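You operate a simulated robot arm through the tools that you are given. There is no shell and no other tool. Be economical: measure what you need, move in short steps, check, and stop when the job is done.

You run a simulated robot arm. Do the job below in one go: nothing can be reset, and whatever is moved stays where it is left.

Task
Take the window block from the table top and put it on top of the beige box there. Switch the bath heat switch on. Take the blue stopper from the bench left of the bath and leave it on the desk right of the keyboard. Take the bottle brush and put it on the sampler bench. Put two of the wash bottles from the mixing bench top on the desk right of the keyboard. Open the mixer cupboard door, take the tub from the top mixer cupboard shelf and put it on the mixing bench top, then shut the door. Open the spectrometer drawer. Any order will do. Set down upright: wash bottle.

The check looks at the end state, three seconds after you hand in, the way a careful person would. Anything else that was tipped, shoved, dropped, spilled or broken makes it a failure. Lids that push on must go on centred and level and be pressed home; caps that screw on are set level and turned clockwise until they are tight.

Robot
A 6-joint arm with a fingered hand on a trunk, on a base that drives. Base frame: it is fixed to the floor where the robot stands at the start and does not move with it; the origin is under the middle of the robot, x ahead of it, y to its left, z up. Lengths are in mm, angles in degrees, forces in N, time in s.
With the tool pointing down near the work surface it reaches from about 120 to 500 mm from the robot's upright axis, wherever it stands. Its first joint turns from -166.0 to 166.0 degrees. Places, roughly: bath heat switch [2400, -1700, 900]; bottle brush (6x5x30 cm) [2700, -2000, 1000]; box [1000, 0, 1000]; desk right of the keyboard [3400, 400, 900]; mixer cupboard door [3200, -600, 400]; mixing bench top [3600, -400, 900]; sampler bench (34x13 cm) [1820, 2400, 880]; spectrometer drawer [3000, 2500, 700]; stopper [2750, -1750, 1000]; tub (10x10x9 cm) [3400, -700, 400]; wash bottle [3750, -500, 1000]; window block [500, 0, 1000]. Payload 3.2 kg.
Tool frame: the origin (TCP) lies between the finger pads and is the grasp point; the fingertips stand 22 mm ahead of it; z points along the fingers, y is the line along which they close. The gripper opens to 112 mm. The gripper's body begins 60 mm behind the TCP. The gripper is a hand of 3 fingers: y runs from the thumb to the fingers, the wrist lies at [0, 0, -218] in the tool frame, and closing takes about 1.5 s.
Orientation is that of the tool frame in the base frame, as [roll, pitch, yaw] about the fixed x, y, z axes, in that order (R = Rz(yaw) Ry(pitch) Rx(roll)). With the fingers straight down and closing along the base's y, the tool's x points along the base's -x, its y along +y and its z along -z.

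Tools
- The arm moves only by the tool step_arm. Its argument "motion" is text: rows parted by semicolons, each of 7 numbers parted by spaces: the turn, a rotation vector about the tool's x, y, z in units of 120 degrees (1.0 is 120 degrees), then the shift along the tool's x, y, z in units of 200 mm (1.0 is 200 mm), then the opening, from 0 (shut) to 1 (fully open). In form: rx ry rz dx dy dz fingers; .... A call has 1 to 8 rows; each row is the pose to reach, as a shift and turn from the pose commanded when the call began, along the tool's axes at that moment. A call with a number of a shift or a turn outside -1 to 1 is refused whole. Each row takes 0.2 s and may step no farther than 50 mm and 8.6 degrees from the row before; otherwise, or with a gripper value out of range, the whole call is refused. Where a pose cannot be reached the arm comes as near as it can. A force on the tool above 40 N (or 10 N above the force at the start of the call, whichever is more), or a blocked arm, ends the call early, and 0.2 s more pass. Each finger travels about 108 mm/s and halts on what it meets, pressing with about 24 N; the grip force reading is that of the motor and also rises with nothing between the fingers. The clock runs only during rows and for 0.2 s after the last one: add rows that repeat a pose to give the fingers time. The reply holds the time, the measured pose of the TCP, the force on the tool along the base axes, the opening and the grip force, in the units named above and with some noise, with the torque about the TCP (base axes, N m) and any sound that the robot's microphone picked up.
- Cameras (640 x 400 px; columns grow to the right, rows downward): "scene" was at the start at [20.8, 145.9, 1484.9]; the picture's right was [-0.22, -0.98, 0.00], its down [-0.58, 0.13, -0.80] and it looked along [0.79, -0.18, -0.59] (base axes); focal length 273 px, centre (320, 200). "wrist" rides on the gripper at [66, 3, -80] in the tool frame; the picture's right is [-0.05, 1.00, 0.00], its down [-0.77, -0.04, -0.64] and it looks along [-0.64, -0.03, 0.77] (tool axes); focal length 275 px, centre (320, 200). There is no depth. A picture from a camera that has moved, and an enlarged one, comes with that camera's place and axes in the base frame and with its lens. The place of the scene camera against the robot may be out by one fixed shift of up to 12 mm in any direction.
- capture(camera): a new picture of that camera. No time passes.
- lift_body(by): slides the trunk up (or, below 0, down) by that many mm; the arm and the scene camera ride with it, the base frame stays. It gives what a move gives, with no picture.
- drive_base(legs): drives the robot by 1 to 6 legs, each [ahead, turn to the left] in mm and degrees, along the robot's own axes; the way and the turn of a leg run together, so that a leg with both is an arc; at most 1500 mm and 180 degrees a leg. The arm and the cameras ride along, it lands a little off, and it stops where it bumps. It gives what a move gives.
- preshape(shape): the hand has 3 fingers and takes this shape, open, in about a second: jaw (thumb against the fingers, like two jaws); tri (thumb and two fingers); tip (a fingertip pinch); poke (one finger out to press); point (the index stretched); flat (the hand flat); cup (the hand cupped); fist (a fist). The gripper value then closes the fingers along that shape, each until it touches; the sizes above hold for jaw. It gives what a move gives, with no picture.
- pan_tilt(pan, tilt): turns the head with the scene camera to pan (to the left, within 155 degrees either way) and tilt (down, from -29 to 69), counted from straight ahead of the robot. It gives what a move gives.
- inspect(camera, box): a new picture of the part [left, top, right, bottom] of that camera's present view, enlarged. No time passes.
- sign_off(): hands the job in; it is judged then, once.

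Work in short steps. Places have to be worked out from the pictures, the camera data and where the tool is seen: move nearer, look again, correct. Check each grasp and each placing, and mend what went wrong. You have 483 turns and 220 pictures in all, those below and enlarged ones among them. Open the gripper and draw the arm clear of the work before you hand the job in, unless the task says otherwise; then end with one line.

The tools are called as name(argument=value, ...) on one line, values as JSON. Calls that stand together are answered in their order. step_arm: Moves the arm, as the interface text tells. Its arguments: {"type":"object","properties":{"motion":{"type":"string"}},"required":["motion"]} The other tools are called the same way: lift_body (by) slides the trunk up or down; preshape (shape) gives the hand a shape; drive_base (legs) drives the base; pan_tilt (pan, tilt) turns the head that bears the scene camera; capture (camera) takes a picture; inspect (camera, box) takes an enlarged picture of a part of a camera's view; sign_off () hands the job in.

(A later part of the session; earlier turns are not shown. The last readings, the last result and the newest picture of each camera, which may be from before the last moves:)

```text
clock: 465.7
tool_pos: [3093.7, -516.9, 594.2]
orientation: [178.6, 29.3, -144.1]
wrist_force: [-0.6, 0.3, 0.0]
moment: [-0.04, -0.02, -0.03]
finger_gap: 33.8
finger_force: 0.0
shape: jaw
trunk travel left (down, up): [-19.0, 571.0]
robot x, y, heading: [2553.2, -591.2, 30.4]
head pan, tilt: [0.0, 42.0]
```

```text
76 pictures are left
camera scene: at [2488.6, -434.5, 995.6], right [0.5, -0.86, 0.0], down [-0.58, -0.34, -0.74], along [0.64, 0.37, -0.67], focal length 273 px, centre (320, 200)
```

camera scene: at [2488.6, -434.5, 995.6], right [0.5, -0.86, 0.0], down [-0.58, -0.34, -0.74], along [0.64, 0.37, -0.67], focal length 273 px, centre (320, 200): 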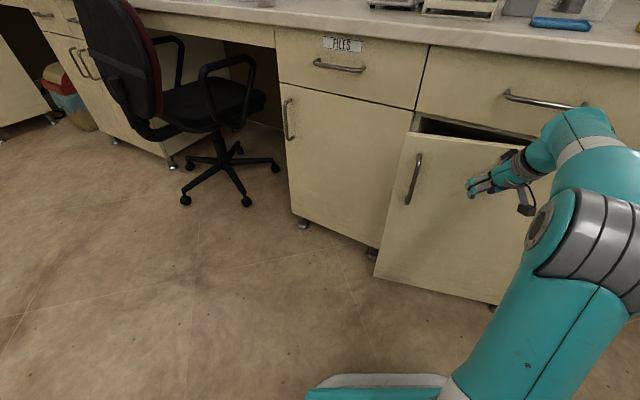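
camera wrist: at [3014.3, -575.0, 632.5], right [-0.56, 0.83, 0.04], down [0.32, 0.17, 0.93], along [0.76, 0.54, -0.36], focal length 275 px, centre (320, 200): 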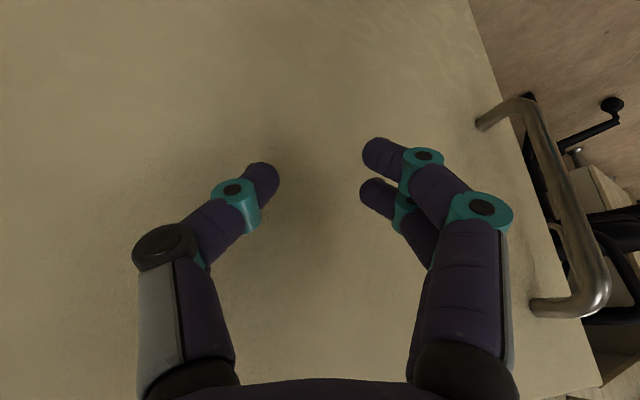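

Push forward (+x) with the arm until it stops.

step_arm(motion="0 0 0 -0.07 -0.06 0.04 0.3; 0 0 0 -0.14 -0.12 0.08 0.3; 0 0 0 -0.21 -0.18 0.12 0.3; 0 0 0 -0.28 -0.235 0.157 0.3; 0 0 0 -0.35 -0.294 0.197 0.3; 0 0 0 -0.42 -0.35 0.236 0.3; 0 0 0 -0.47 -0.39 0.264 0.3")

capture(camera="scene")

```text
clock: 466.9
tool_pos: [3184.3, -520.1, 592.0]
orientation: [178.5, 28.4, -144.0]
wrist_force: [-31.4, 0.8, 2.8]
moment: [-0.11, -0.57, -1.13]
finger_gap: 28.4
finger_force: 0.1
shape: jaw
trunk travel left (down, up): [-19.0, 571.0]
robot x, y, heading: [2554.3, -587.9, 30.2]
head pan, tilt: [0.0, 42.0]
stopped in row 5: the force on the tool passed its limit at 86 N (the readings are from after the stop); the commanded pose is now the measured one
```

```text
75 pictures are left
camera scene: at [2485.9, -434.7, 995.5], right [0.5, -0.86, 0.0], down [-0.58, -0.34, -0.74], along [0.64, 0.37, -0.67], focal length 273 px, centre (320, 200)
```

scene: 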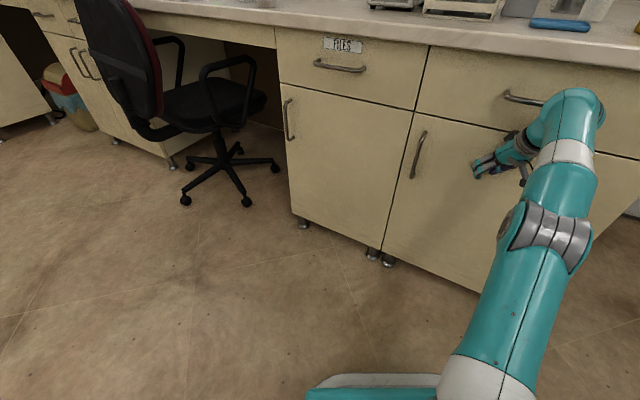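

Door is shut. Back off.

step_arm(motion="0 0 0 0.1 0.05 -0.055 0.3; 0 0 0 0.2 0.1 -0.11 0.3; 0 0 0 0.3 0.15 -0.165 0.3; 0 0.06 0 0.4 0.2 -0.22 0.5; 0 0.12 0 0.4 0.2 -0.22 1; 0 0.18 0 0.4 0.2 -0.22 1; 0 0.237 0 0.4 0.2 -0.22 1")

drive_base(legs=[[-200, 0]])

lift_body(by=400)

capture(camera="scene")

```text
clock: 468.5
tool_pos: [3086.7, -541.8, 593.4]
orientation: [178.7, 0.1, -143.4]
wrist_force: [-0.1, -0.1, -0.3]
moment: [0.0, -0.05, 0.02]
finger_gap: 111.7
finger_force: 0.1
shape: jaw
trunk travel left (down, up): [-19.0, 571.0]
robot x, y, heading: [2551.1, -587.6, 30.1]
head pan, tilt: [0.0, 42.0]
```

```text
clock: 470.1
tool_pos: [2917.1, -639.8, 592.8]
orientation: [178.6, 0.1, -143.2]
wrist_force: [0.5, -0.1, 0.9]
moment: [-0.03, -0.02, 0.02]
finger_gap: 112.1
finger_force: 0.1
shape: jaw
trunk travel left (down, up): [-19.0, 571.0]
robot x, y, heading: [2387.4, -688.3, 30.3]
head pan, tilt: [0.0, 42.0]
```

```text
clock: 473.9
tool_pos: [2916.5, -639.5, 992.1]
orientation: [178.7, 0.1, -143.2]
wrist_force: [-0.7, 0.1, -0.5]
moment: [-0.02, 0.0, 0.02]
finger_gap: 111.7
finger_force: 0.0
shape: jaw
trunk travel left (down, up): [-419.0, 171.0]
robot x, y, heading: [2384.5, -690.1, 30.2]
head pan, tilt: [0.0, 42.0]
```

```text
74 pictures are left
camera scene: at [2316.9, -534.4, 1395.6], right [0.5, -0.86, 0.0], down [-0.58, -0.34, -0.74], along [0.64, 0.37, -0.67], focal length 273 px, centre (320, 200)
```

scene: 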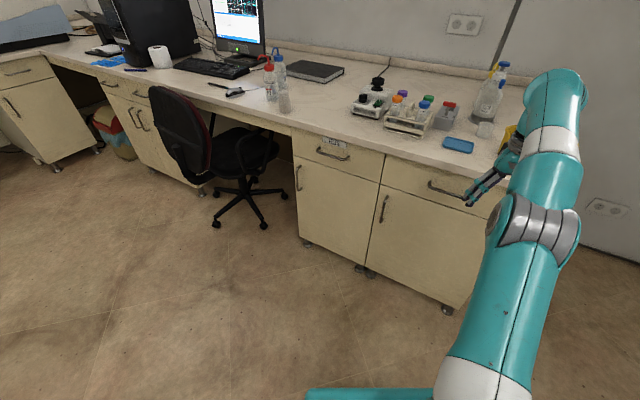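

Door shut, tub and bottles in place. Next the brush. I retract the arm and drive to the bath bench's left end.

step_arm(motion="0 0 0 0.06 0.19 0 1; 0 0 0 0.12 0.38 0 1; 0 0 0 0.18 0.57 0 1; 0 0 0 0.24 0.76 0 1; 0 0 0.05 0.3 0.95 0 1; 0 0 0.05 0.4 0.95 0 1")

drive_base(legs=[[0, -82], [343, 0], [0, 22], [1100, 0]])

```text
clock: 475.3
tool_pos: [2739.6, -535.6, 996.6]
orientation: [178.8, -0.1, -149.2]
wrist_force: [-0.2, 0.7, -0.2]
moment: [-0.01, -0.02, -0.01]
finger_gap: 111.9
finger_force: 0.1
shape: jaw
trunk travel left (down, up): [-419.0, 171.0]
robot x, y, heading: [2384.9, -685.7, 30.2]
head pan, tilt: [0.0, 42.0]
```

```text
clock: 487.5
tool_pos: [3873.7, -1722.3, 996.7]
orientation: [178.8, -0.1, 151.6]
wrist_force: [0.9, 0.4, -0.5]
moment: [0.02, 0.0, 0.03]
finger_gap: 111.6
finger_force: 0.0
shape: jaw
trunk travel left (down, up): [-419.0, 171.0]
robot x, y, heading: [3560.0, -1492.2, -29.1]
head pan, tilt: [0.0, 42.0]
```

drive_base(legs=[[0, -114], [463, 0], [0, -11]])

pan_tilt(pan=0, tilt=30)

capture(camera="scene")

capture(camera="wrist")

```text
clock: 495.7
tool_pos: [2824.5, -1897.7, 997.2]
orientation: [178.8, -0.1, 26.2]
wrist_force: [0.8, -0.1, 0.3]
moment: [0.01, 0.01, -0.01]
finger_gap: 112.2
finger_force: 0.0
shape: jaw
trunk travel left (down, up): [-419.0, 171.0]
robot x, y, heading: [3189.7, -1776.5, -154.2]
head pan, tilt: [0.0, 42.0]
```

```text
clock: 496.5
tool_pos: [2825.0, -1898.7, 997.1]
orientation: [178.8, 0.0, 26.3]
wrist_force: [0.8, -0.2, -1.2]
moment: [-0.01, 0.02, -0.02]
finger_gap: 111.7
finger_force: 0.0
shape: jaw
trunk travel left (down, up): [-419.0, 171.0]
robot x, y, heading: [3189.3, -1770.4, -154.0]
head pan, tilt: [0.0, 30.0]
```

```text
73 pictures are left
camera scene: at [3231.4, -1937.3, 1413.9], right [-0.44, 0.9, 0.0], down [0.45, 0.22, -0.87], along [-0.78, -0.38, -0.5], focal length 273 px, centre (320, 200)
```

scene: 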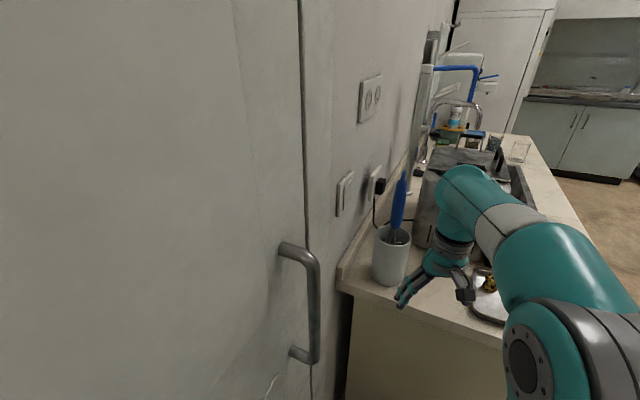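

```text
72 pictures are left
camera wrist: at [2885.5, -1871.2, 1078.1], right [0.4, -0.92, 0.02], down [-0.71, -0.3, 0.63], along [-0.57, -0.27, -0.77], focal length 275 px, centre (320, 200)
```

wrist: 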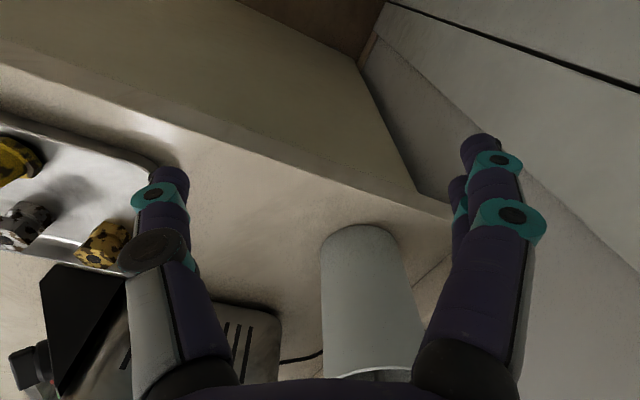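

inspect(camera="scene", box=[340, 150, 480, 300])

```text
2.67 times, centred on (410, 225) of scene
camera zoom: at [3231.4, -1937.3, 1413.9], right [-0.44, 0.9, 0.0], down [0.45, 0.22, -0.87], along [-0.78, -0.38, -0.5], focal length 729 px, centre (80, 133)
```

zoom: 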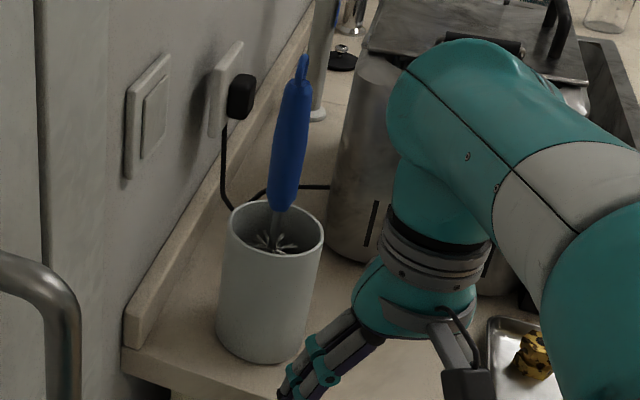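

Handle runs z≈1030–1165 near (2672,-2010). I back 70 mm, then raise and tilt the hand toward horizontal in free space.

drive_base(legs=[[-70, 0]])

step_arm(motion="0 0 0 -0.15 0 -0.12 1; 0 -0.06 0 -0.3 0 -0.24 1; 0 -0.12 0 -0.45 0 -0.36 1; 0 -0.18 0 -0.55 0 -0.48 1; 0 -0.24 0 -0.55 0 -0.55 1; 0 -0.3 0 -0.55 0 -0.55 1; 0 -0.3 0 -0.55 0 -0.55 1")

```text
clock: 497.5
tool_pos: [2888.6, -1865.6, 997.4]
orientation: [178.8, 0.0, 26.3]
wrist_force: [0.4, 0.2, 0.1]
moment: [0.0, 0.0, 0.05]
finger_gap: 111.6
finger_force: 0.1
shape: jaw
trunk travel left (down, up): [-419.0, 171.0]
robot x, y, heading: [3257.1, -1740.6, -154.1]
head pan, tilt: [0.0, 30.0]
```

```text
clock: 499.1
tool_pos: [2788.7, -1914.0, 1107.0]
orientation: [178.5, 36.0, 25.5]
wrist_force: [0.7, -0.8, 0.5]
moment: [0.01, -0.01, 0.0]
finger_gap: 111.5
finger_force: 0.1
shape: jaw
trunk travel left (down, up): [-419.0, 171.0]
robot x, y, heading: [3254.3, -1741.8, -154.3]
head pan, tilt: [0.0, 30.0]
```

step_arm(motion="0 -0.061 0 0 0 0 1; 0 -0.122 0 0 0 0 1; 0 -0.183 0 0 0 0 1; 0 -0.245 0 0 0 0 1; 0 -0.306 0 0 0 0 1; 0 -0.367 0 0 0 0 1; 0 -0.367 0 0 0 0 1; 0 -0.367 0 0 0 0 1")

capture(camera="wrist")

capture(camera="scene")

```text
clock: 500.9
tool_pos: [2789.8, -1913.1, 1105.1]
orientation: [173.0, 79.9, 19.4]
wrist_force: [0.7, 0.4, 0.5]
moment: [-0.03, 0.0, 0.03]
finger_gap: 111.9
finger_force: 0.0
shape: jaw
out of reach, approached as far as the arm can: row 5, 6
trunk travel left (down, up): [-419.0, 171.0]
robot x, y, heading: [3254.3, -1742.5, -154.1]
head pan, tilt: [0.0, 30.0]
```

```text
70 pictures are left
camera wrist: at [2872.9, -1878.2, 1055.7], right [0.43, -0.9, 0.07], down [0.42, 0.27, 0.87], along [-0.8, -0.35, 0.49], focal length 275 px, centre (320, 200)
```

wrist: 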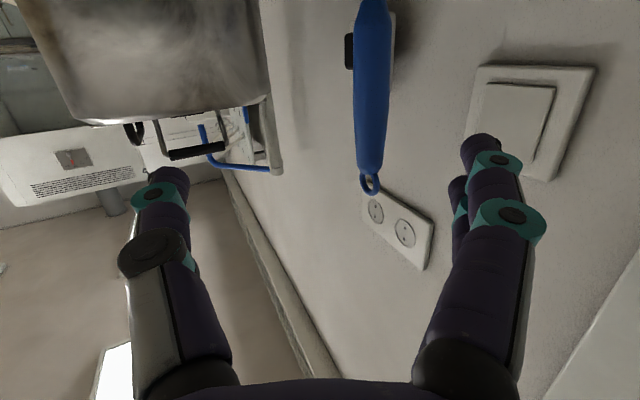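

```text
69 pictures are left
camera scene: at [3294.7, -1906.7, 1413.9], right [-0.43, 0.9, 0.0], down [0.45, 0.22, -0.87], along [-0.78, -0.38, -0.5], focal length 273 px, centre (320, 200)
```

scene: 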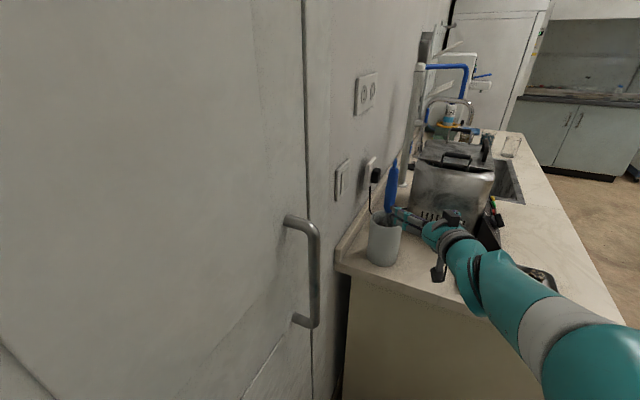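

The handle is at about (2678,-2015). Shift sideways 42 mm and advance partway.

step_arm(motion="0 0 0 -0.02 0.1 0.05 0.8; 0 0 0 -0.04 0.208 0.1 0.6; 0 0 0 -0.06 0.208 0.25 0.6; 0 0 0 -0.07 0.208 0.42 0.6; 0 0 0 -0.07 0.208 0.42 0.6")

capture(camera="wrist")

```text
clock: 502.1
tool_pos: [2729.8, -1990.3, 1106.8]
orientation: [173.0, 79.8, 19.4]
wrist_force: [-0.6, 0.8, 0.2]
moment: [-0.04, -0.01, 0.0]
finger_gap: 67.8
finger_force: 0.0
shape: jaw
trunk travel left (down, up): [-419.0, 171.0]
robot x, y, heading: [3255.1, -1741.9, -154.6]
head pan, tilt: [0.0, 30.0]
```

```text
68 pictures are left
camera wrist: at [2813.8, -1953.8, 1055.8], right [0.43, -0.9, 0.07], down [0.42, 0.27, 0.87], along [-0.8, -0.35, 0.49], focal length 275 px, centre (320, 200)
```

wrist: 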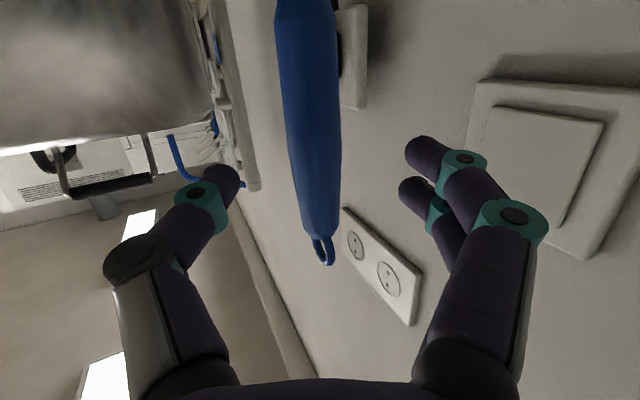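

Centred. Advance 53 mm and close on the handle.

step_arm(motion="0 0 0 -0.01 0 0.13 0.6; 0 0 0 -0.018 0 0.265 0.6; 0 0 0 -0.018 0 0.265 0.5; 0 0 0 -0.018 0 0.265 0.35; 0 0 0 -0.018 0 0.265 0.2; 0 0 0 -0.018 0 0.265 0; 0 0 0 -0.018 0 0.265 0; 0 0 0 -0.018 0 0.265 0")

capture(camera="wrist")

```text
clock: 503.9
tool_pos: [2683.5, -2012.5, 1100.5]
orientation: [172.9, 79.9, 19.3]
wrist_force: [-0.4, 0.9, 0.1]
moment: [-0.02, -0.01, -0.01]
finger_gap: 0.0
finger_force: 23.9
shape: jaw
trunk travel left (down, up): [-419.0, 171.0]
robot x, y, heading: [3253.7, -1741.8, -154.3]
head pan, tilt: [0.0, 30.0]
```

```text
67 pictures are left
camera wrist: at [2767.1, -1977.4, 1050.1], right [0.43, -0.9, 0.07], down [0.42, 0.27, 0.87], along [-0.8, -0.35, 0.49], focal length 275 px, centre (320, 200)
```

wrist: 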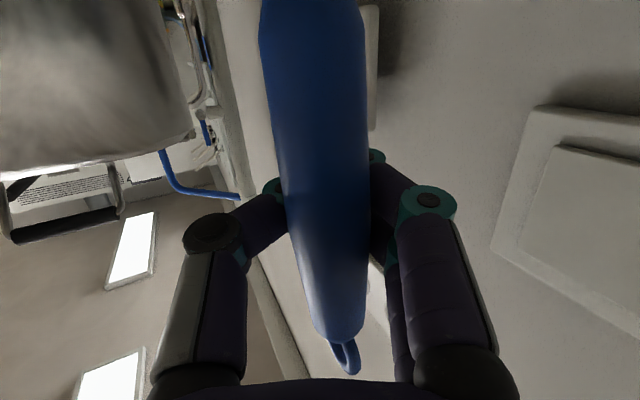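

The fingers closed behind the handle (too deep). Open, back 20 mm, and close again.

step_arm(motion="0 0 0 0 0 0 0.3; 0 0 0 0 0 0 0.5; 0 0 0 0 0 0 0.5; 0 0 0 0 0 -0.05 0.5; 0 0 0 0 0 -0.11 0.5; 0 0 0 0 0 -0.11 0.35; 0 0 0 0 0 -0.11 0.2; 0 0 0 0 0 -0.11 0.1")

step_arm(motion="0 0 0 0 0 0 0; 0 0 0 0 0 0 0; 0 0 0 0 0 0 0; 0 0 0 0 0 0 0")

capture(camera="wrist")

```text
clock: 505.7
tool_pos: [2703.8, -2002.3, 1104.4]
orientation: [172.9, 79.9, 19.4]
wrist_force: [-1.0, 0.4, 0.2]
moment: [0.04, -0.05, 0.02]
finger_gap: 21.7
finger_force: 24.2
shape: jaw
trunk travel left (down, up): [-419.0, 171.0]
robot x, y, heading: [3253.1, -1741.2, -154.1]
head pan, tilt: [0.0, 30.0]
```

```text
clock: 506.7
tool_pos: [2702.6, -2002.7, 1104.2]
orientation: [172.9, 80.0, 19.2]
wrist_force: [1.5, 0.8, -0.6]
moment: [0.0, -0.01, 0.0]
finger_gap: 21.9
finger_force: 24.0
shape: jaw
trunk travel left (down, up): [-419.0, 171.0]
robot x, y, heading: [3256.7, -1740.5, -154.2]
head pan, tilt: [0.0, 30.0]
```

```text
66 pictures are left
camera wrist: at [2786.6, -1967.6, 1054.1], right [0.43, -0.9, 0.07], down [0.42, 0.27, 0.87], along [-0.8, -0.35, 0.49], focal length 275 px, centre (320, 200)
```

wrist: 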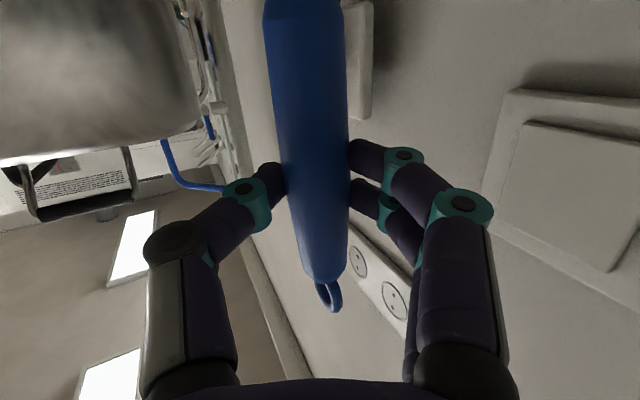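

Gripped (22 mm). Lift slowly with the trunk.

lift_body(by=60)

inspect(camera="scene", box=[330, 130, 500, 300])

```text
clock: 507.7
tool_pos: [2704.1, -2003.0, 1164.3]
orientation: [172.9, 79.9, 19.2]
wrist_force: [0.4, 0.5, -1.0]
moment: [0.0, -0.04, 0.0]
finger_gap: 21.8
finger_force: 23.9
shape: jaw
trunk travel left (down, up): [-479.0, 111.0]
robot x, y, heading: [3256.7, -1743.3, -153.9]
head pan, tilt: [0.0, 30.0]
```

```text
2.35 times, centred on (415, 215) of scene
camera zoom: at [3294.6, -1906.8, 1473.9], right [-0.43, 0.9, 0.0], down [0.45, 0.22, -0.87], along [-0.78, -0.38, -0.5], focal length 643 px, centre (96, 165)
```

zoom: 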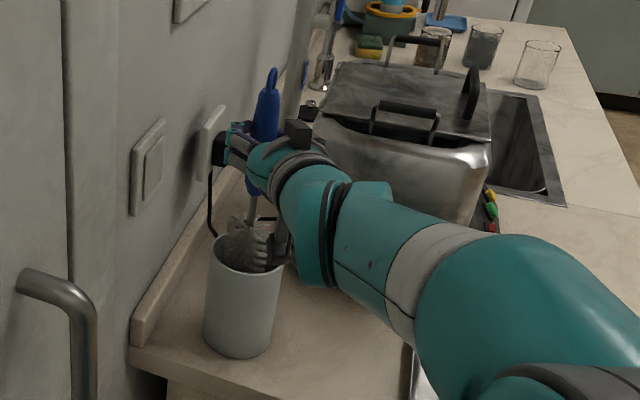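

Brush comes out while the cup stays. Lift the rest.

lift_body(by=108)

inspect(camera="scene", box=[330, 130, 500, 300])

```text
clock: 509.1
tool_pos: [2703.2, -2002.2, 1272.1]
orientation: [173.0, 79.9, 19.3]
wrist_force: [-0.3, 0.3, -0.5]
moment: [0.03, 0.0, -0.02]
finger_gap: 21.7
finger_force: 23.6
shape: jaw
trunk travel left (down, up): [-587.0, 3.0]
robot x, y, heading: [3256.3, -1743.3, -154.0]
head pan, tilt: [0.0, 30.0]
```

```text
2.35 times, centred on (415, 215) of scene
camera zoom: at [3294.6, -1906.8, 1581.9], right [-0.43, 0.9, 0.0], down [0.45, 0.22, -0.87], along [-0.78, -0.38, -0.5], focal length 643 px, centre (96, 165)
```

zoom: 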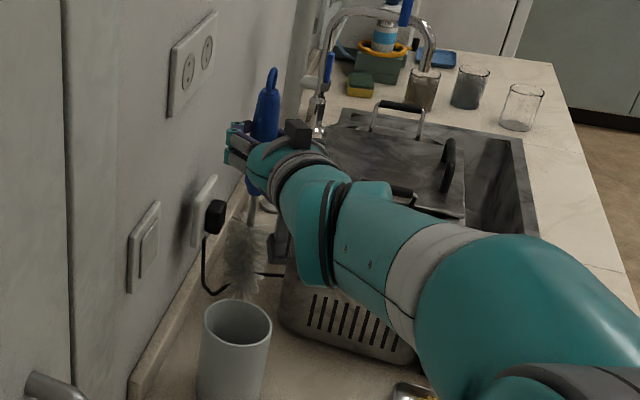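

Raise 40 mm more with the arm, then back away.

step_arm(motion="0 0 0 -0.1 0 0 0; 0 0 0 -0.2 0 0 0; 0 0 0 -0.2 0 0 0")

drive_base(legs=[[-300, 0]])

capture(camera="scene")

```text
clock: 509.9
tool_pos: [2695.1, -2005.1, 1313.4]
orientation: [173.0, 79.9, 19.3]
wrist_force: [-0.7, 0.0, -1.2]
moment: [0.04, -0.04, 0.0]
finger_gap: 21.7
finger_force: 23.3
shape: jaw
trunk travel left (down, up): [-587.0, 3.0]
robot x, y, heading: [3252.6, -1743.8, -154.2]
head pan, tilt: [0.0, 30.0]
```

```text
clock: 512.0
tool_pos: [2968.4, -1874.7, 1312.4]
orientation: [173.0, 79.9, 19.4]
wrist_force: [1.0, -0.3, -1.4]
moment: [-0.02, 0.01, 0.03]
finger_gap: 21.9
finger_force: 23.3
shape: jaw
trunk travel left (down, up): [-587.0, 3.0]
robot x, y, heading: [3527.7, -1610.5, -153.8]
head pan, tilt: [0.0, 30.0]
```

```text
63 pictures are left
camera scene: at [3568.3, -1774.4, 1581.9], right [-0.44, 0.9, 0.0], down [0.45, 0.22, -0.87], along [-0.78, -0.38, -0.5], focal length 273 px, centre (320, 200)
```

scene: 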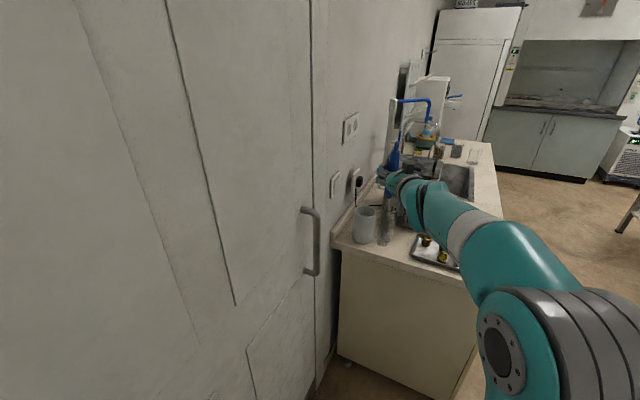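

Brush is out. Drive through the aisle toward the sampler bench.

drive_base(legs=[[0, -61], [1105, 0], [0, -55.2], [1500, 0], [600, 0]])

pan_tilt(pan=20, tilt=25)

capture(camera="scene")

```text
clock: 532.9
tool_pos: [2699.6, 1759.4, 1310.9]
orientation: [173.0, 79.8, -97.5]
wrist_force: [-0.4, 0.0, -1.0]
moment: [-0.01, -0.04, -0.01]
finger_gap: 21.7
finger_force: 24.0
shape: jaw
trunk travel left (down, up): [-587.0, 3.0]
robot x, y, heading: [2681.5, 1143.0, 88.8]
head pan, tilt: [0.0, 30.0]
```

```text
clock: 533.7
tool_pos: [2699.5, 1759.4, 1311.6]
orientation: [173.0, 79.8, -97.4]
wrist_force: [-0.8, -0.3, -1.5]
moment: [0.0, 0.0, -0.01]
finger_gap: 21.8
finger_force: 23.7
shape: jaw
trunk travel left (down, up): [-587.0, 3.0]
robot x, y, heading: [2679.7, 1138.7, 89.0]
head pan, tilt: [20.0, 25.0]
```

```text
62 pictures are left
camera scene: at [2480.4, 1171.4, 1589.9], right [0.95, 0.32, 0.0], down [0.14, -0.4, -0.91], along [-0.29, 0.86, -0.42], focal length 273 px, centre (320, 200)
```

scene: 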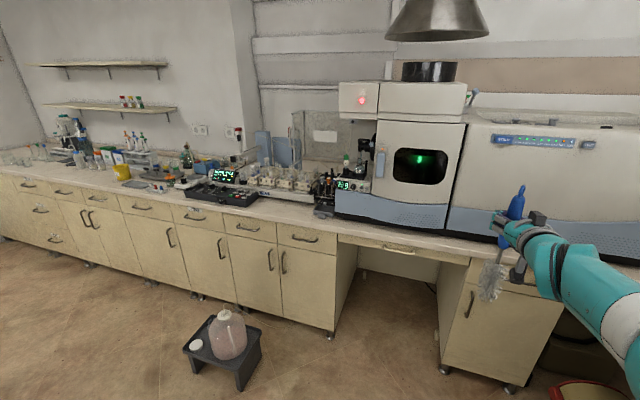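

I see the sampler, spectrometer and benches. Zoom in at the sampler bench strip.

inspect(camera="scene", box=[170, 120, 370, 260])

inspect(camera="scene", box=[340, 200, 580, 380])

```text
2.86 times, centred on (270, 190) of scene
camera zoom: at [2480.4, 1171.4, 1589.9], right [0.95, 0.32, 0.0], down [0.14, -0.4, -0.91], along [-0.29, 0.86, -0.42], focal length 781 px, centre (463, 229)
```

zoom: 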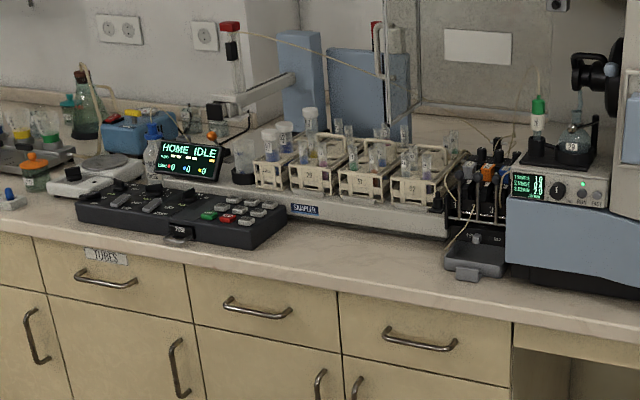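

```text
2.22 times, centred on (460, 290) of scene
camera zoom: at [2480.4, 1171.4, 1589.9], right [0.95, 0.32, 0.0], down [0.14, -0.4, -0.91], along [-0.29, 0.86, -0.42], focal length 608 px, centre (9, 0)
```

zoom: 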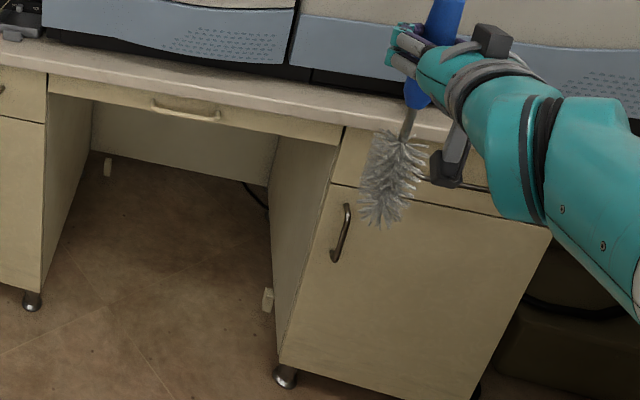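

The free strip lies along x, about x 1650–1985, y 2365–2500. I first rotate the hand down about its wrist so that the brush becomes horizontal.

step_arm(motion="0 0.0667 0 0.152 0 -0.011 0; 0 0.1333 0 0.300 0 -0.042 0; 0 0.2 0 0.443 0 -0.094 0; 0 0.2667 0 0.578 0 -0.166 0; 0 0.3333 0 0.701 0 -0.255 0; 0 0.4 0 0.810 0 -0.361 0; 0 0.4667 0 0.904 0 -0.481 0; 0 0.5333 0 0.980 0 -0.612 0")

```text
clock: 535.5
tool_pos: [2693.5, 1603.4, 1141.7]
orientation: [178.6, 15.9, -91.1]
wrist_force: [0.4, 0.5, -1.6]
moment: [0.1, -0.03, -0.01]
finger_gap: 21.4
finger_force: 24.0
shape: jaw
out of reach, approached as far as the arm can: row 1, 2, 4
trunk travel left (down, up): [-587.0, 3.0]
robot x, y, heading: [2684.1, 1143.1, 88.5]
head pan, tilt: [20.0, 25.0]
```

step_arm(motion="0 0.0667 0 0.1 0 0 0; 0 0.133 0 0.2 0 0 0; 0 0.133 0 0.2 0 0 0")

pan_tilt(pan=0, tilt=35)

capture(camera="wrist")

capture(camera="scene")

```text
clock: 536.3
tool_pos: [2693.2, 1565.1, 1129.2]
orientation: [178.8, -0.2, -90.6]
wrist_force: [0.4, 0.4, -0.8]
moment: [0.11, 0.02, 0.0]
finger_gap: 21.6
finger_force: 23.8
shape: jaw
trunk travel left (down, up): [-587.0, 3.0]
robot x, y, heading: [2683.0, 1141.8, 89.0]
head pan, tilt: [20.0, 25.0]
```

```text
clock: 537.1
tool_pos: [2693.1, 1564.7, 1131.0]
orientation: [178.8, 0.0, -90.6]
wrist_force: [-0.5, -0.1, -0.6]
moment: [0.06, 0.01, 0.0]
finger_gap: 21.3
finger_force: 24.1
shape: jaw
trunk travel left (down, up): [-587.0, 3.0]
robot x, y, heading: [2678.8, 1139.7, 88.8]
head pan, tilt: [0.0, 35.0]
```

```text
59 pictures are left
camera wrist: at [2691.8, 1498.2, 1211.2], right [-1.0, 0.06, 0.02], down [0.06, 0.77, 0.63], along [0.02, 0.63, -0.77], focal length 275 px, centre (320, 200)
```

wrist: 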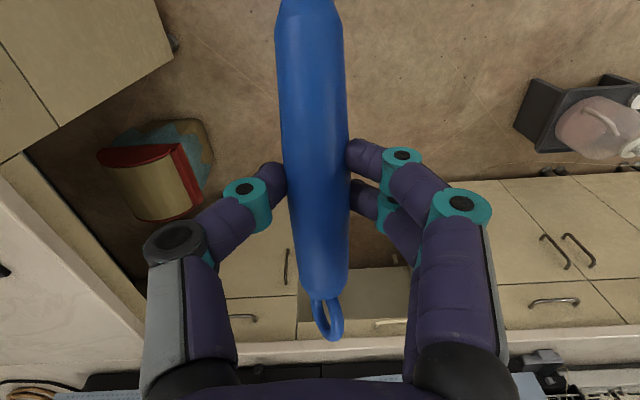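

```text
58 pictures are left
camera scene: at [2511.7, 1172.2, 1574.1], right [1.0, -0.02, 0.0], down [-0.01, -0.57, -0.82], along [0.01, 0.82, -0.57], focal length 273 px, centre (320, 200)
```

scene: 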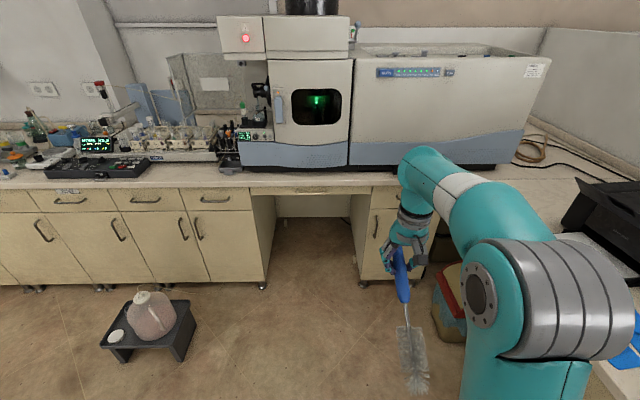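

Brush is roughly horizontal with its head toward the robot. Rotate the hand 90° so it lies along x, then judge its slope from the side.

step_arm(motion="0 0 0.07 0 0 0 0; 0 0 0.14 0 0 0 0; 0 0 0.21 0 0 0 0; 0 0 0.28 0 0 0 0; 0 0 0.35 0 0 0 0; 0 0 0.42 0 0 0 0; 0 0 0.49 0 0 0 0; 0 0 0.56 0 0 0 0")

step_arm(motion="0 0 0.07 0 0 0 0; 0 0 0.14 0 0 0 0; 0 0 0.19 0 0 0 0; 0 0 0.19 0 0 0 0")

capture(camera="scene")

```text
clock: 538.9
tool_pos: [2724.5, 1555.7, 1108.6]
orientation: [178.9, -1.5, -157.2]
wrist_force: [0.2, -0.4, -1.2]
moment: [0.05, -0.13, 0.02]
finger_gap: 21.4
finger_force: 24.0
shape: jaw
out of reach, approached as far as the arm can: row 8
trunk travel left (down, up): [-587.0, 3.0]
robot x, y, heading: [2678.1, 1145.3, 88.9]
head pan, tilt: [0.0, 35.0]
```

```text
clock: 539.9
tool_pos: [2795.3, 1512.0, 1053.8]
orientation: [178.2, -3.0, -178.9]
wrist_force: [0.3, -0.3, -1.1]
moment: [0.02, -0.13, -0.02]
finger_gap: 21.3
finger_force: 23.9
shape: jaw
out of reach, approached as far as the arm can: row 1, 2, 3, 4
trunk travel left (down, up): [-587.0, 3.0]
robot x, y, heading: [2678.9, 1139.9, 89.2]
head pan, tilt: [0.0, 35.0]
```

```text
57 pictures are left
camera scene: at [2512.1, 1172.1, 1574.1], right [1.0, -0.02, 0.0], down [-0.01, -0.57, -0.82], along [0.02, 0.82, -0.57], focal length 273 px, centre (320, 200)
```

scene: 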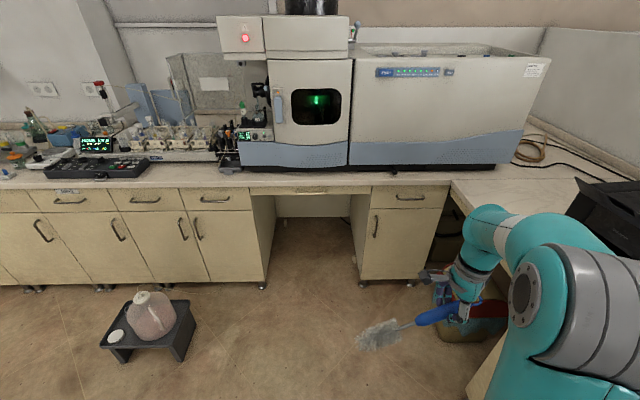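

That direction hits J6's limit; the other way should be free. Return and rotate the opposite way.

step_arm(motion="0 0 -0.07 0.1 0.05 -0.07 0; 0 0 -0.14 0.2 0.1 -0.14 0; 0 0 -0.21 0.3 0.15 -0.22 0; 0 0 -0.28 0.4 0.2 -0.3 0; 0 0 -0.35 0.51 0.265 -0.385 0; 0 0 -0.42 0.51 0.265 -0.385 0; 0 0 -0.49 0.51 0.265 -0.385 0; 0 0 -0.56 0.51 0.265 -0.385 0")

```text
clock: 541.7
tool_pos: [2697.0, 1560.7, 1137.4]
orientation: [176.6, 0.5, -111.6]
wrist_force: [0.1, 0.0, -0.6]
moment: [0.06, -0.03, -0.03]
finger_gap: 21.1
finger_force: 23.5
shape: jaw
trunk travel left (down, up): [-587.0, 3.0]
robot x, y, heading: [2680.5, 1142.8, 88.9]
head pan, tilt: [0.0, 35.0]
```

step_arm(motion="0 0 -0.07 0 0 0 0; 0 0 -0.14 0 0 0 0; 0 0 -0.21 0 0 0 0; 0 0 -0.28 0 0 0 0; 0 0 -0.35 0 0 0 0; 0 0 -0.42 0 0 0 0; 0 0 -0.49 0 0 0 0; 0 0 -0.56 0 0 0 0")

```text
clock: 543.5
tool_pos: [2697.2, 1561.3, 1137.9]
orientation: [179.2, 3.2, -44.4]
wrist_force: [0.1, 0.3, -1.0]
moment: [0.03, 0.03, 0.0]
finger_gap: 21.0
finger_force: 24.5
shape: jaw
trunk travel left (down, up): [-587.0, 3.0]
robot x, y, heading: [2678.4, 1139.9, 88.9]
head pan, tilt: [0.0, 35.0]
```

step_arm(motion="0 0 -0.07 0 0 0 0; 0 0 -0.14 0 0 0 0; 0 0 -0.21 0 0 0 0; 0 0 -0.28 0 0 0 0; 0 0 -0.35 0 0 0 0; 0 0 -0.37 0 0 0 0; 0 0 -0.37 0 0 0 0")

capture(camera="scene")

```text
clock: 545.1
tool_pos: [2696.1, 1559.4, 1138.0]
orientation: [-178.4, 2.9, 0.0]
wrist_force: [-0.1, -0.3, -0.2]
moment: [0.05, 0.08, -0.02]
finger_gap: 21.2
finger_force: 24.2
shape: jaw
trunk travel left (down, up): [-587.0, 3.0]
robot x, y, heading: [2681.4, 1141.8, 88.9]
head pan, tilt: [0.0, 35.0]
```

```text
56 pictures are left
camera scene: at [2511.8, 1172.2, 1574.1], right [1.0, -0.02, 0.0], down [-0.01, -0.57, -0.82], along [0.02, 0.82, -0.57], focal length 273 px, centre (320, 200)
```

scene: 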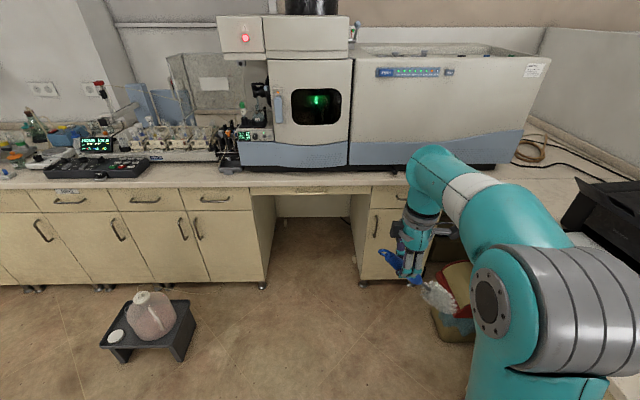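

Now reachable. The head droops about 40°, so I roll the hand to level the brush.

step_arm(motion="0 0.06 0 0 0 0 0; 0 0.12 0 0 0 0 0; 0 0.18 0 0 0 0 0; 0 0.24 0 0 0 0 0; 0 0.3 0 0 0 0 0; 0 0.3 0 0 0 0 0")

capture(camera="wrist")

inspect(camera="scene", box=[340, 200, 500, 340])

```text
clock: 546.5
tool_pos: [2641.3, 1594.8, 1221.7]
orientation: [-178.2, -32.9, -1.3]
wrist_force: [0.9, 0.2, -0.7]
moment: [-0.01, 0.13, 0.01]
finger_gap: 20.8
finger_force: 24.1
shape: jaw
out of reach, approached as far as the arm can: row 2, 3, 4, 5, 6
trunk travel left (down, up): [-587.0, 3.0]
robot x, y, heading: [2680.1, 1140.8, 89.1]
head pan, tilt: [0.0, 35.0]
```

```text
55 pictures are left
camera wrist: at [2653.2, 1588.3, 1325.3], right [-0.05, -1.0, -0.05], down [-0.99, 0.04, 0.11], along [-0.11, 0.06, -0.99], focal length 275 px, centre (320, 200)
```

wrist: 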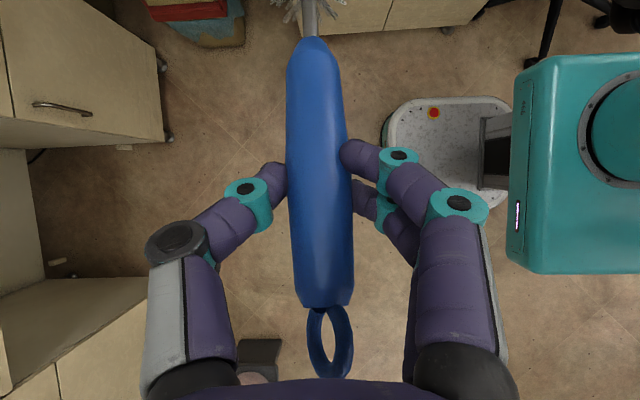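

```text
2.86 times, centred on (420, 270) of scene
camera zoom: at [2512.3, 1172.1, 1574.2], right [1.0, -0.02, 0.0], down [-0.01, -0.57, -0.82], along [0.02, 0.82, -0.57], focal length 781 px, centre (34, 0)
```

zoom: 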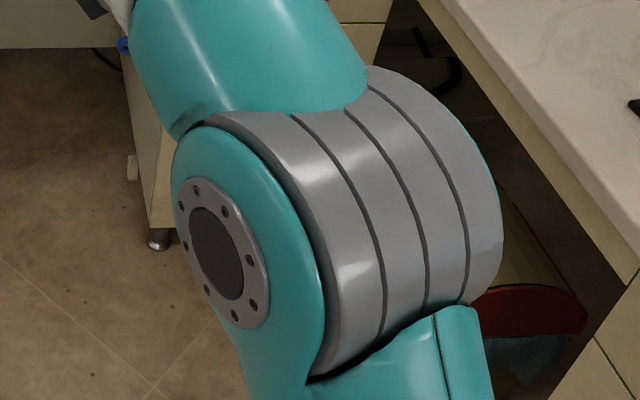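

That roll is out of the arm's range. Better plan: turn the hand so the head points outward, where a normal forward tilt levels the brush, and place from the east side (a stool stands in front of the strip). First recover the pose.

step_arm(motion="0 -0.06 0 0.05 -0.02 0.1 0; 0 -0.12 0 0.1 -0.05 0.2 0; 0 -0.18 0 0.1 -0.1 0.3 0; 0 -0.24 0 0.05 -0.15 0.38 0; 0 -0.28 0 0 -0.18 0.42 0; 0 -0.28 0 0 -0.18 0.42 0")

```text
clock: 547.9
tool_pos: [2687.0, 1632.2, 1149.5]
orientation: [-178.3, 0.6, -0.2]
wrist_force: [0.6, 0.7, -0.3]
moment: [-0.02, 0.07, 0.0]
finger_gap: 20.6
finger_force: 24.3
shape: jaw
trunk travel left (down, up): [-587.0, 3.0]
robot x, y, heading: [2679.0, 1142.8, 89.0]
head pan, tilt: [0.0, 35.0]
```

Recovered. Rotate another 90° so the head points outward.

step_arm(motion="0 0 -0.07 0 0 0 0; 0 0 -0.14 0 0.06 0 0; 0 0 -0.21 0 0.12 0 0; 0 0 -0.28 0 0.18 0 0; 0 0 -0.35 0 0.24 0 0; 0 0 -0.42 0 0.24 0 0; 0 0 -0.49 0 0.24 0 0; 0 0 -0.56 0 0.24 0 0")

```text
clock: 549.7
tool_pos: [2686.9, 1585.0, 1148.0]
orientation: [-178.8, -1.4, 67.2]
wrist_force: [-0.5, 0.2, -0.6]
moment: [-0.07, 0.04, 0.01]
finger_gap: 20.5
finger_force: 24.0
shape: jaw
trunk travel left (down, up): [-587.0, 3.0]
robot x, y, heading: [2681.0, 1139.8, 88.6]
head pan, tilt: [0.0, 35.0]
```

step_arm(motion="0 0 -0.07 0 0 0 0; 0 0 -0.14 0 0 0 0; 0 0 -0.18 0 0 0 0; 0 0 -0.18 0 0 0 0")

step_arm(motion="0 0.06 0 0 0 0 0; 0 0.12 0 0 0 0 0; 0 0.18 0 0 0 0 0; 0 0.24 0 0 0 0 0; 0 0.3 0 0 0 0 0; 0 0.3 0 0 0 0 0")

capture(camera="scene")

capture(camera="wrist")

```text
clock: 550.7
tool_pos: [2685.2, 1583.5, 1150.1]
orientation: [-179.4, -1.7, 88.7]
wrist_force: [0.8, -0.8, -1.3]
moment: [-0.04, -0.01, -0.03]
finger_gap: 20.6
finger_force: 23.6
shape: jaw
trunk travel left (down, up): [-587.0, 3.0]
robot x, y, heading: [2682.6, 1145.4, 88.9]
head pan, tilt: [0.0, 35.0]
```

```text
clock: 552.1
tool_pos: [2703.0, 1582.6, 1148.9]
orientation: [-178.2, -37.8, 88.2]
wrist_force: [0.0, 0.6, -0.3]
moment: [-0.1, 0.01, -0.02]
finger_gap: 20.5
finger_force: 24.0
shape: jaw
out of reach, approached as far as the arm can: row 4, 5, 6
trunk travel left (down, up): [-587.0, 3.0]
robot x, y, heading: [2680.5, 1140.7, 88.8]
head pan, tilt: [0.0, 35.0]
```

```text
53 pictures are left
camera scene: at [2511.9, 1172.2, 1574.1], right [1.0, -0.02, 0.0], down [-0.01, -0.57, -0.82], along [0.02, 0.82, -0.57], focal length 273 px, centre (320, 200)
```

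scene: 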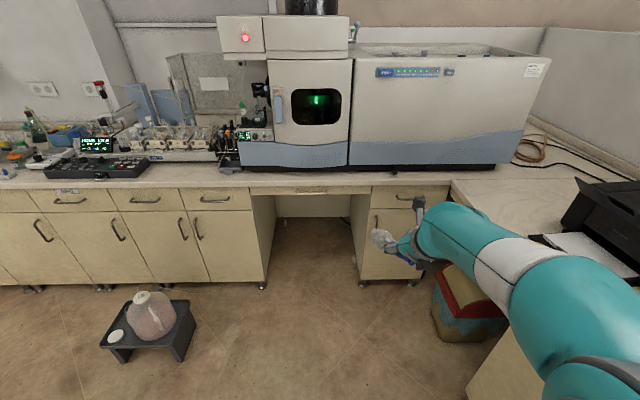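

```text
52 pictures are left
camera wrist: at [2709.4, 1584.1, 1253.8], right [1.0, -0.05, -0.05], down [-0.05, -1.0, 0.03], along [-0.05, -0.03, -1.0], focal length 275 px, centre (320, 200)
```

wrist: 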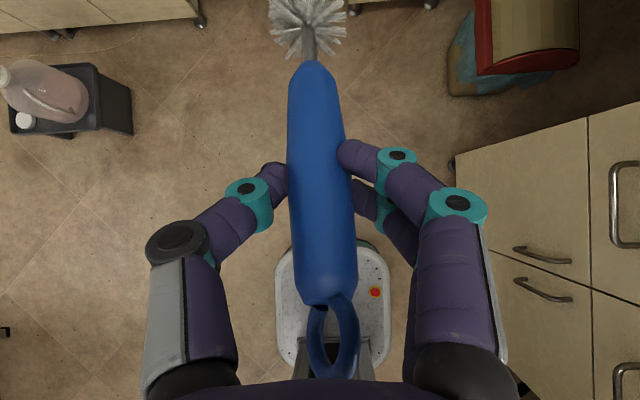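

The brush sags in the grip, so it will pivot flat when its head meets the bench. I retract a little with less tilt, then drive by an arc to the east side of the strip.

step_arm(motion="0 -0.03 0 -0.08 0 -0.06 0; 0 -0.06 0 -0.16 0 -0.12 0; 0 -0.107 0 -0.237 0 -0.185 0; 0 -0.107 0 -0.237 0 -0.185 0")

drive_base(legs=[[0, -9], [567, 0], [0, 10], [597, 90]])

capture(camera="scene")

```text
clock: 553.1
tool_pos: [2702.6, 1522.7, 1149.8]
orientation: [-179.3, -24.8, 88.4]
wrist_force: [0.5, 0.0, -0.7]
moment: [-0.07, 0.01, 0.01]
finger_gap: 20.0
finger_force: 24.2
shape: jaw
trunk travel left (down, up): [-587.0, 3.0]
robot x, y, heading: [2682.6, 1141.8, 88.9]
head pan, tilt: [0.0, 35.0]
```

```text
clock: 561.5
tool_pos: [2019.5, 2098.0, 1148.2]
orientation: [-179.5, -24.8, 179.1]
wrist_force: [-0.1, -0.2, -0.4]
moment: [-0.01, -0.09, -0.01]
finger_gap: 20.1
finger_force: 23.5
shape: jaw
trunk travel left (down, up): [-587.0, 3.0]
robot x, y, heading: [2402.1, 2082.2, 179.0]
head pan, tilt: [0.0, 35.0]
cut short: leg 4
```

```text
51 pictures are left
camera scene: at [2365.3, 1915.9, 1574.1], right [0.01, 1.0, 0.0], down [0.57, -0.01, -0.82], along [-0.82, 0.01, -0.57], focal length 273 px, centre (320, 200)
```

scene: 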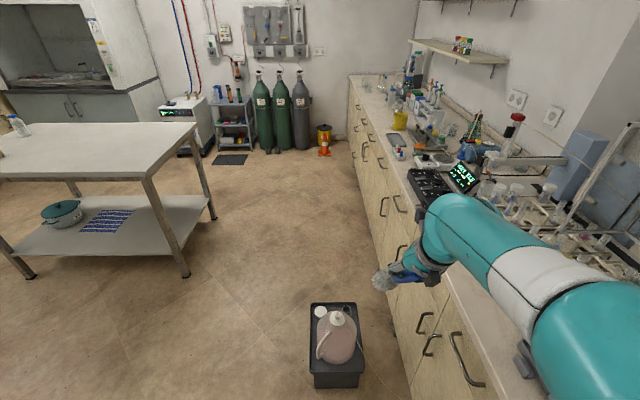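

In place. Now swing the hand right over the bench strip, step one.

step_arm(motion="0 0 0 0.05 0.19 0.025 0; 0 0 0 0.1 0.38 0.05 0; 0 0 0 0.18 0.57 0.08 0; 0 0 0 0.26 0.76 0.11 0; 0 0 0 0.33 0.95 0.145 0; 0 0 0 0.33 0.95 0.145 0")

capture(camera="scene")

```text
clock: 562.9
tool_pos: [1948.3, 2289.2, 1149.2]
orientation: [-179.3, -24.7, 179.0]
wrist_force: [-0.7, 0.2, -1.0]
moment: [0.06, -0.09, 0.02]
finger_gap: 19.7
finger_force: 23.8
shape: jaw
trunk travel left (down, up): [-587.0, 3.0]
robot x, y, heading: [2398.0, 2080.4, 179.2]
head pan, tilt: [0.0, 35.0]
```

```text
50 pictures are left
camera scene: at [2365.8, 1915.8, 1574.1], right [0.01, 1.0, 0.0], down [0.57, -0.01, -0.82], along [-0.82, 0.01, -0.57], focal length 273 px, centre (320, 200)
```

scene: 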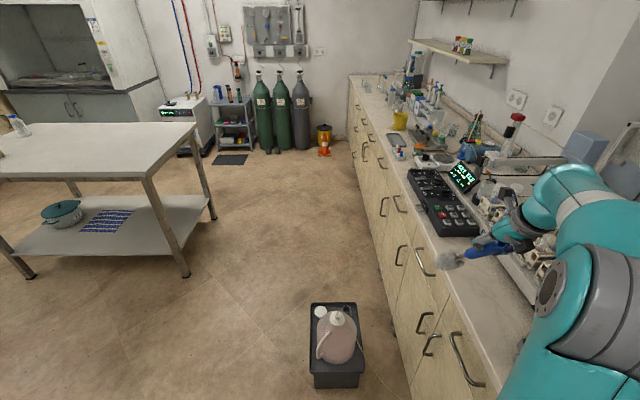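

No limits. Complete the swing to about (1915, 2420).

step_arm(motion="0 0 0 0.03 0.16 0.015 0; 0 0 0 0.07 0.33 0.03 0; 0 0 0 0.11 0.5 0.05 0; 0 0 0 0.15 0.655 0.069 0; 0 0 0 0.15 0.655 0.069 0")

pan_tilt(pan=-30, tilt=40)

capture(camera="scene")

capture(camera="wrist")

```text
clock: 564.1
tool_pos: [1918.5, 2419.5, 1148.5]
orientation: [-179.4, -24.8, 179.0]
wrist_force: [0.2, 0.2, -1.4]
moment: [-0.01, -0.08, -0.01]
finger_gap: 20.0
finger_force: 23.9
shape: jaw
trunk travel left (down, up): [-587.0, 3.0]
robot x, y, heading: [2399.6, 2080.5, 179.3]
head pan, tilt: [0.0, 35.0]
```

```text
clock: 565.0
tool_pos: [1917.6, 2420.1, 1149.8]
orientation: [-179.4, -24.7, 179.0]
wrist_force: [0.0, 0.3, -1.0]
moment: [-0.01, -0.05, 0.0]
finger_gap: 20.0
finger_force: 24.2
shape: jaw
trunk travel left (down, up): [-587.0, 3.0]
robot x, y, heading: [2402.9, 2083.6, 179.4]
head pan, tilt: [-30.0, 40.0]
```

```text
49 pictures are left
camera scene: at [2380.5, 1958.5, 1566.6], right [0.51, 0.86, 0.0], down [0.55, -0.33, -0.77], along [-0.66, 0.39, -0.64], focal length 273 px, centre (320, 200)
```

scene: 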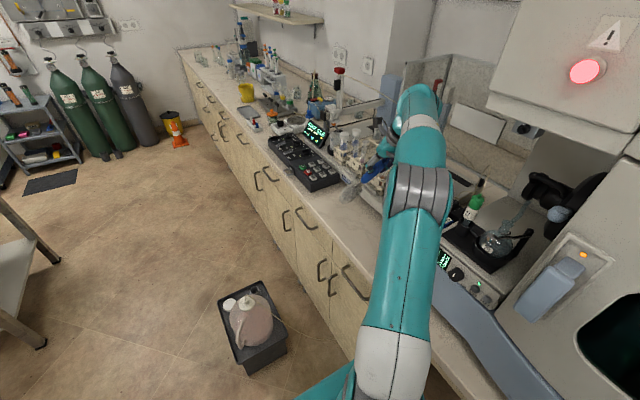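

```text
48 pictures are left
camera wrist: at [1892.2, 2423.1, 1249.5], right [0.06, 1.0, -0.03], down [0.97, -0.05, 0.25], along [0.25, -0.04, -0.97], focal length 275 px, centre (320, 200)
```

wrist: 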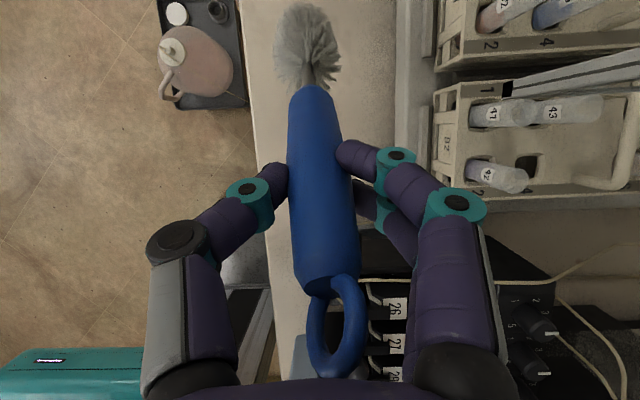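

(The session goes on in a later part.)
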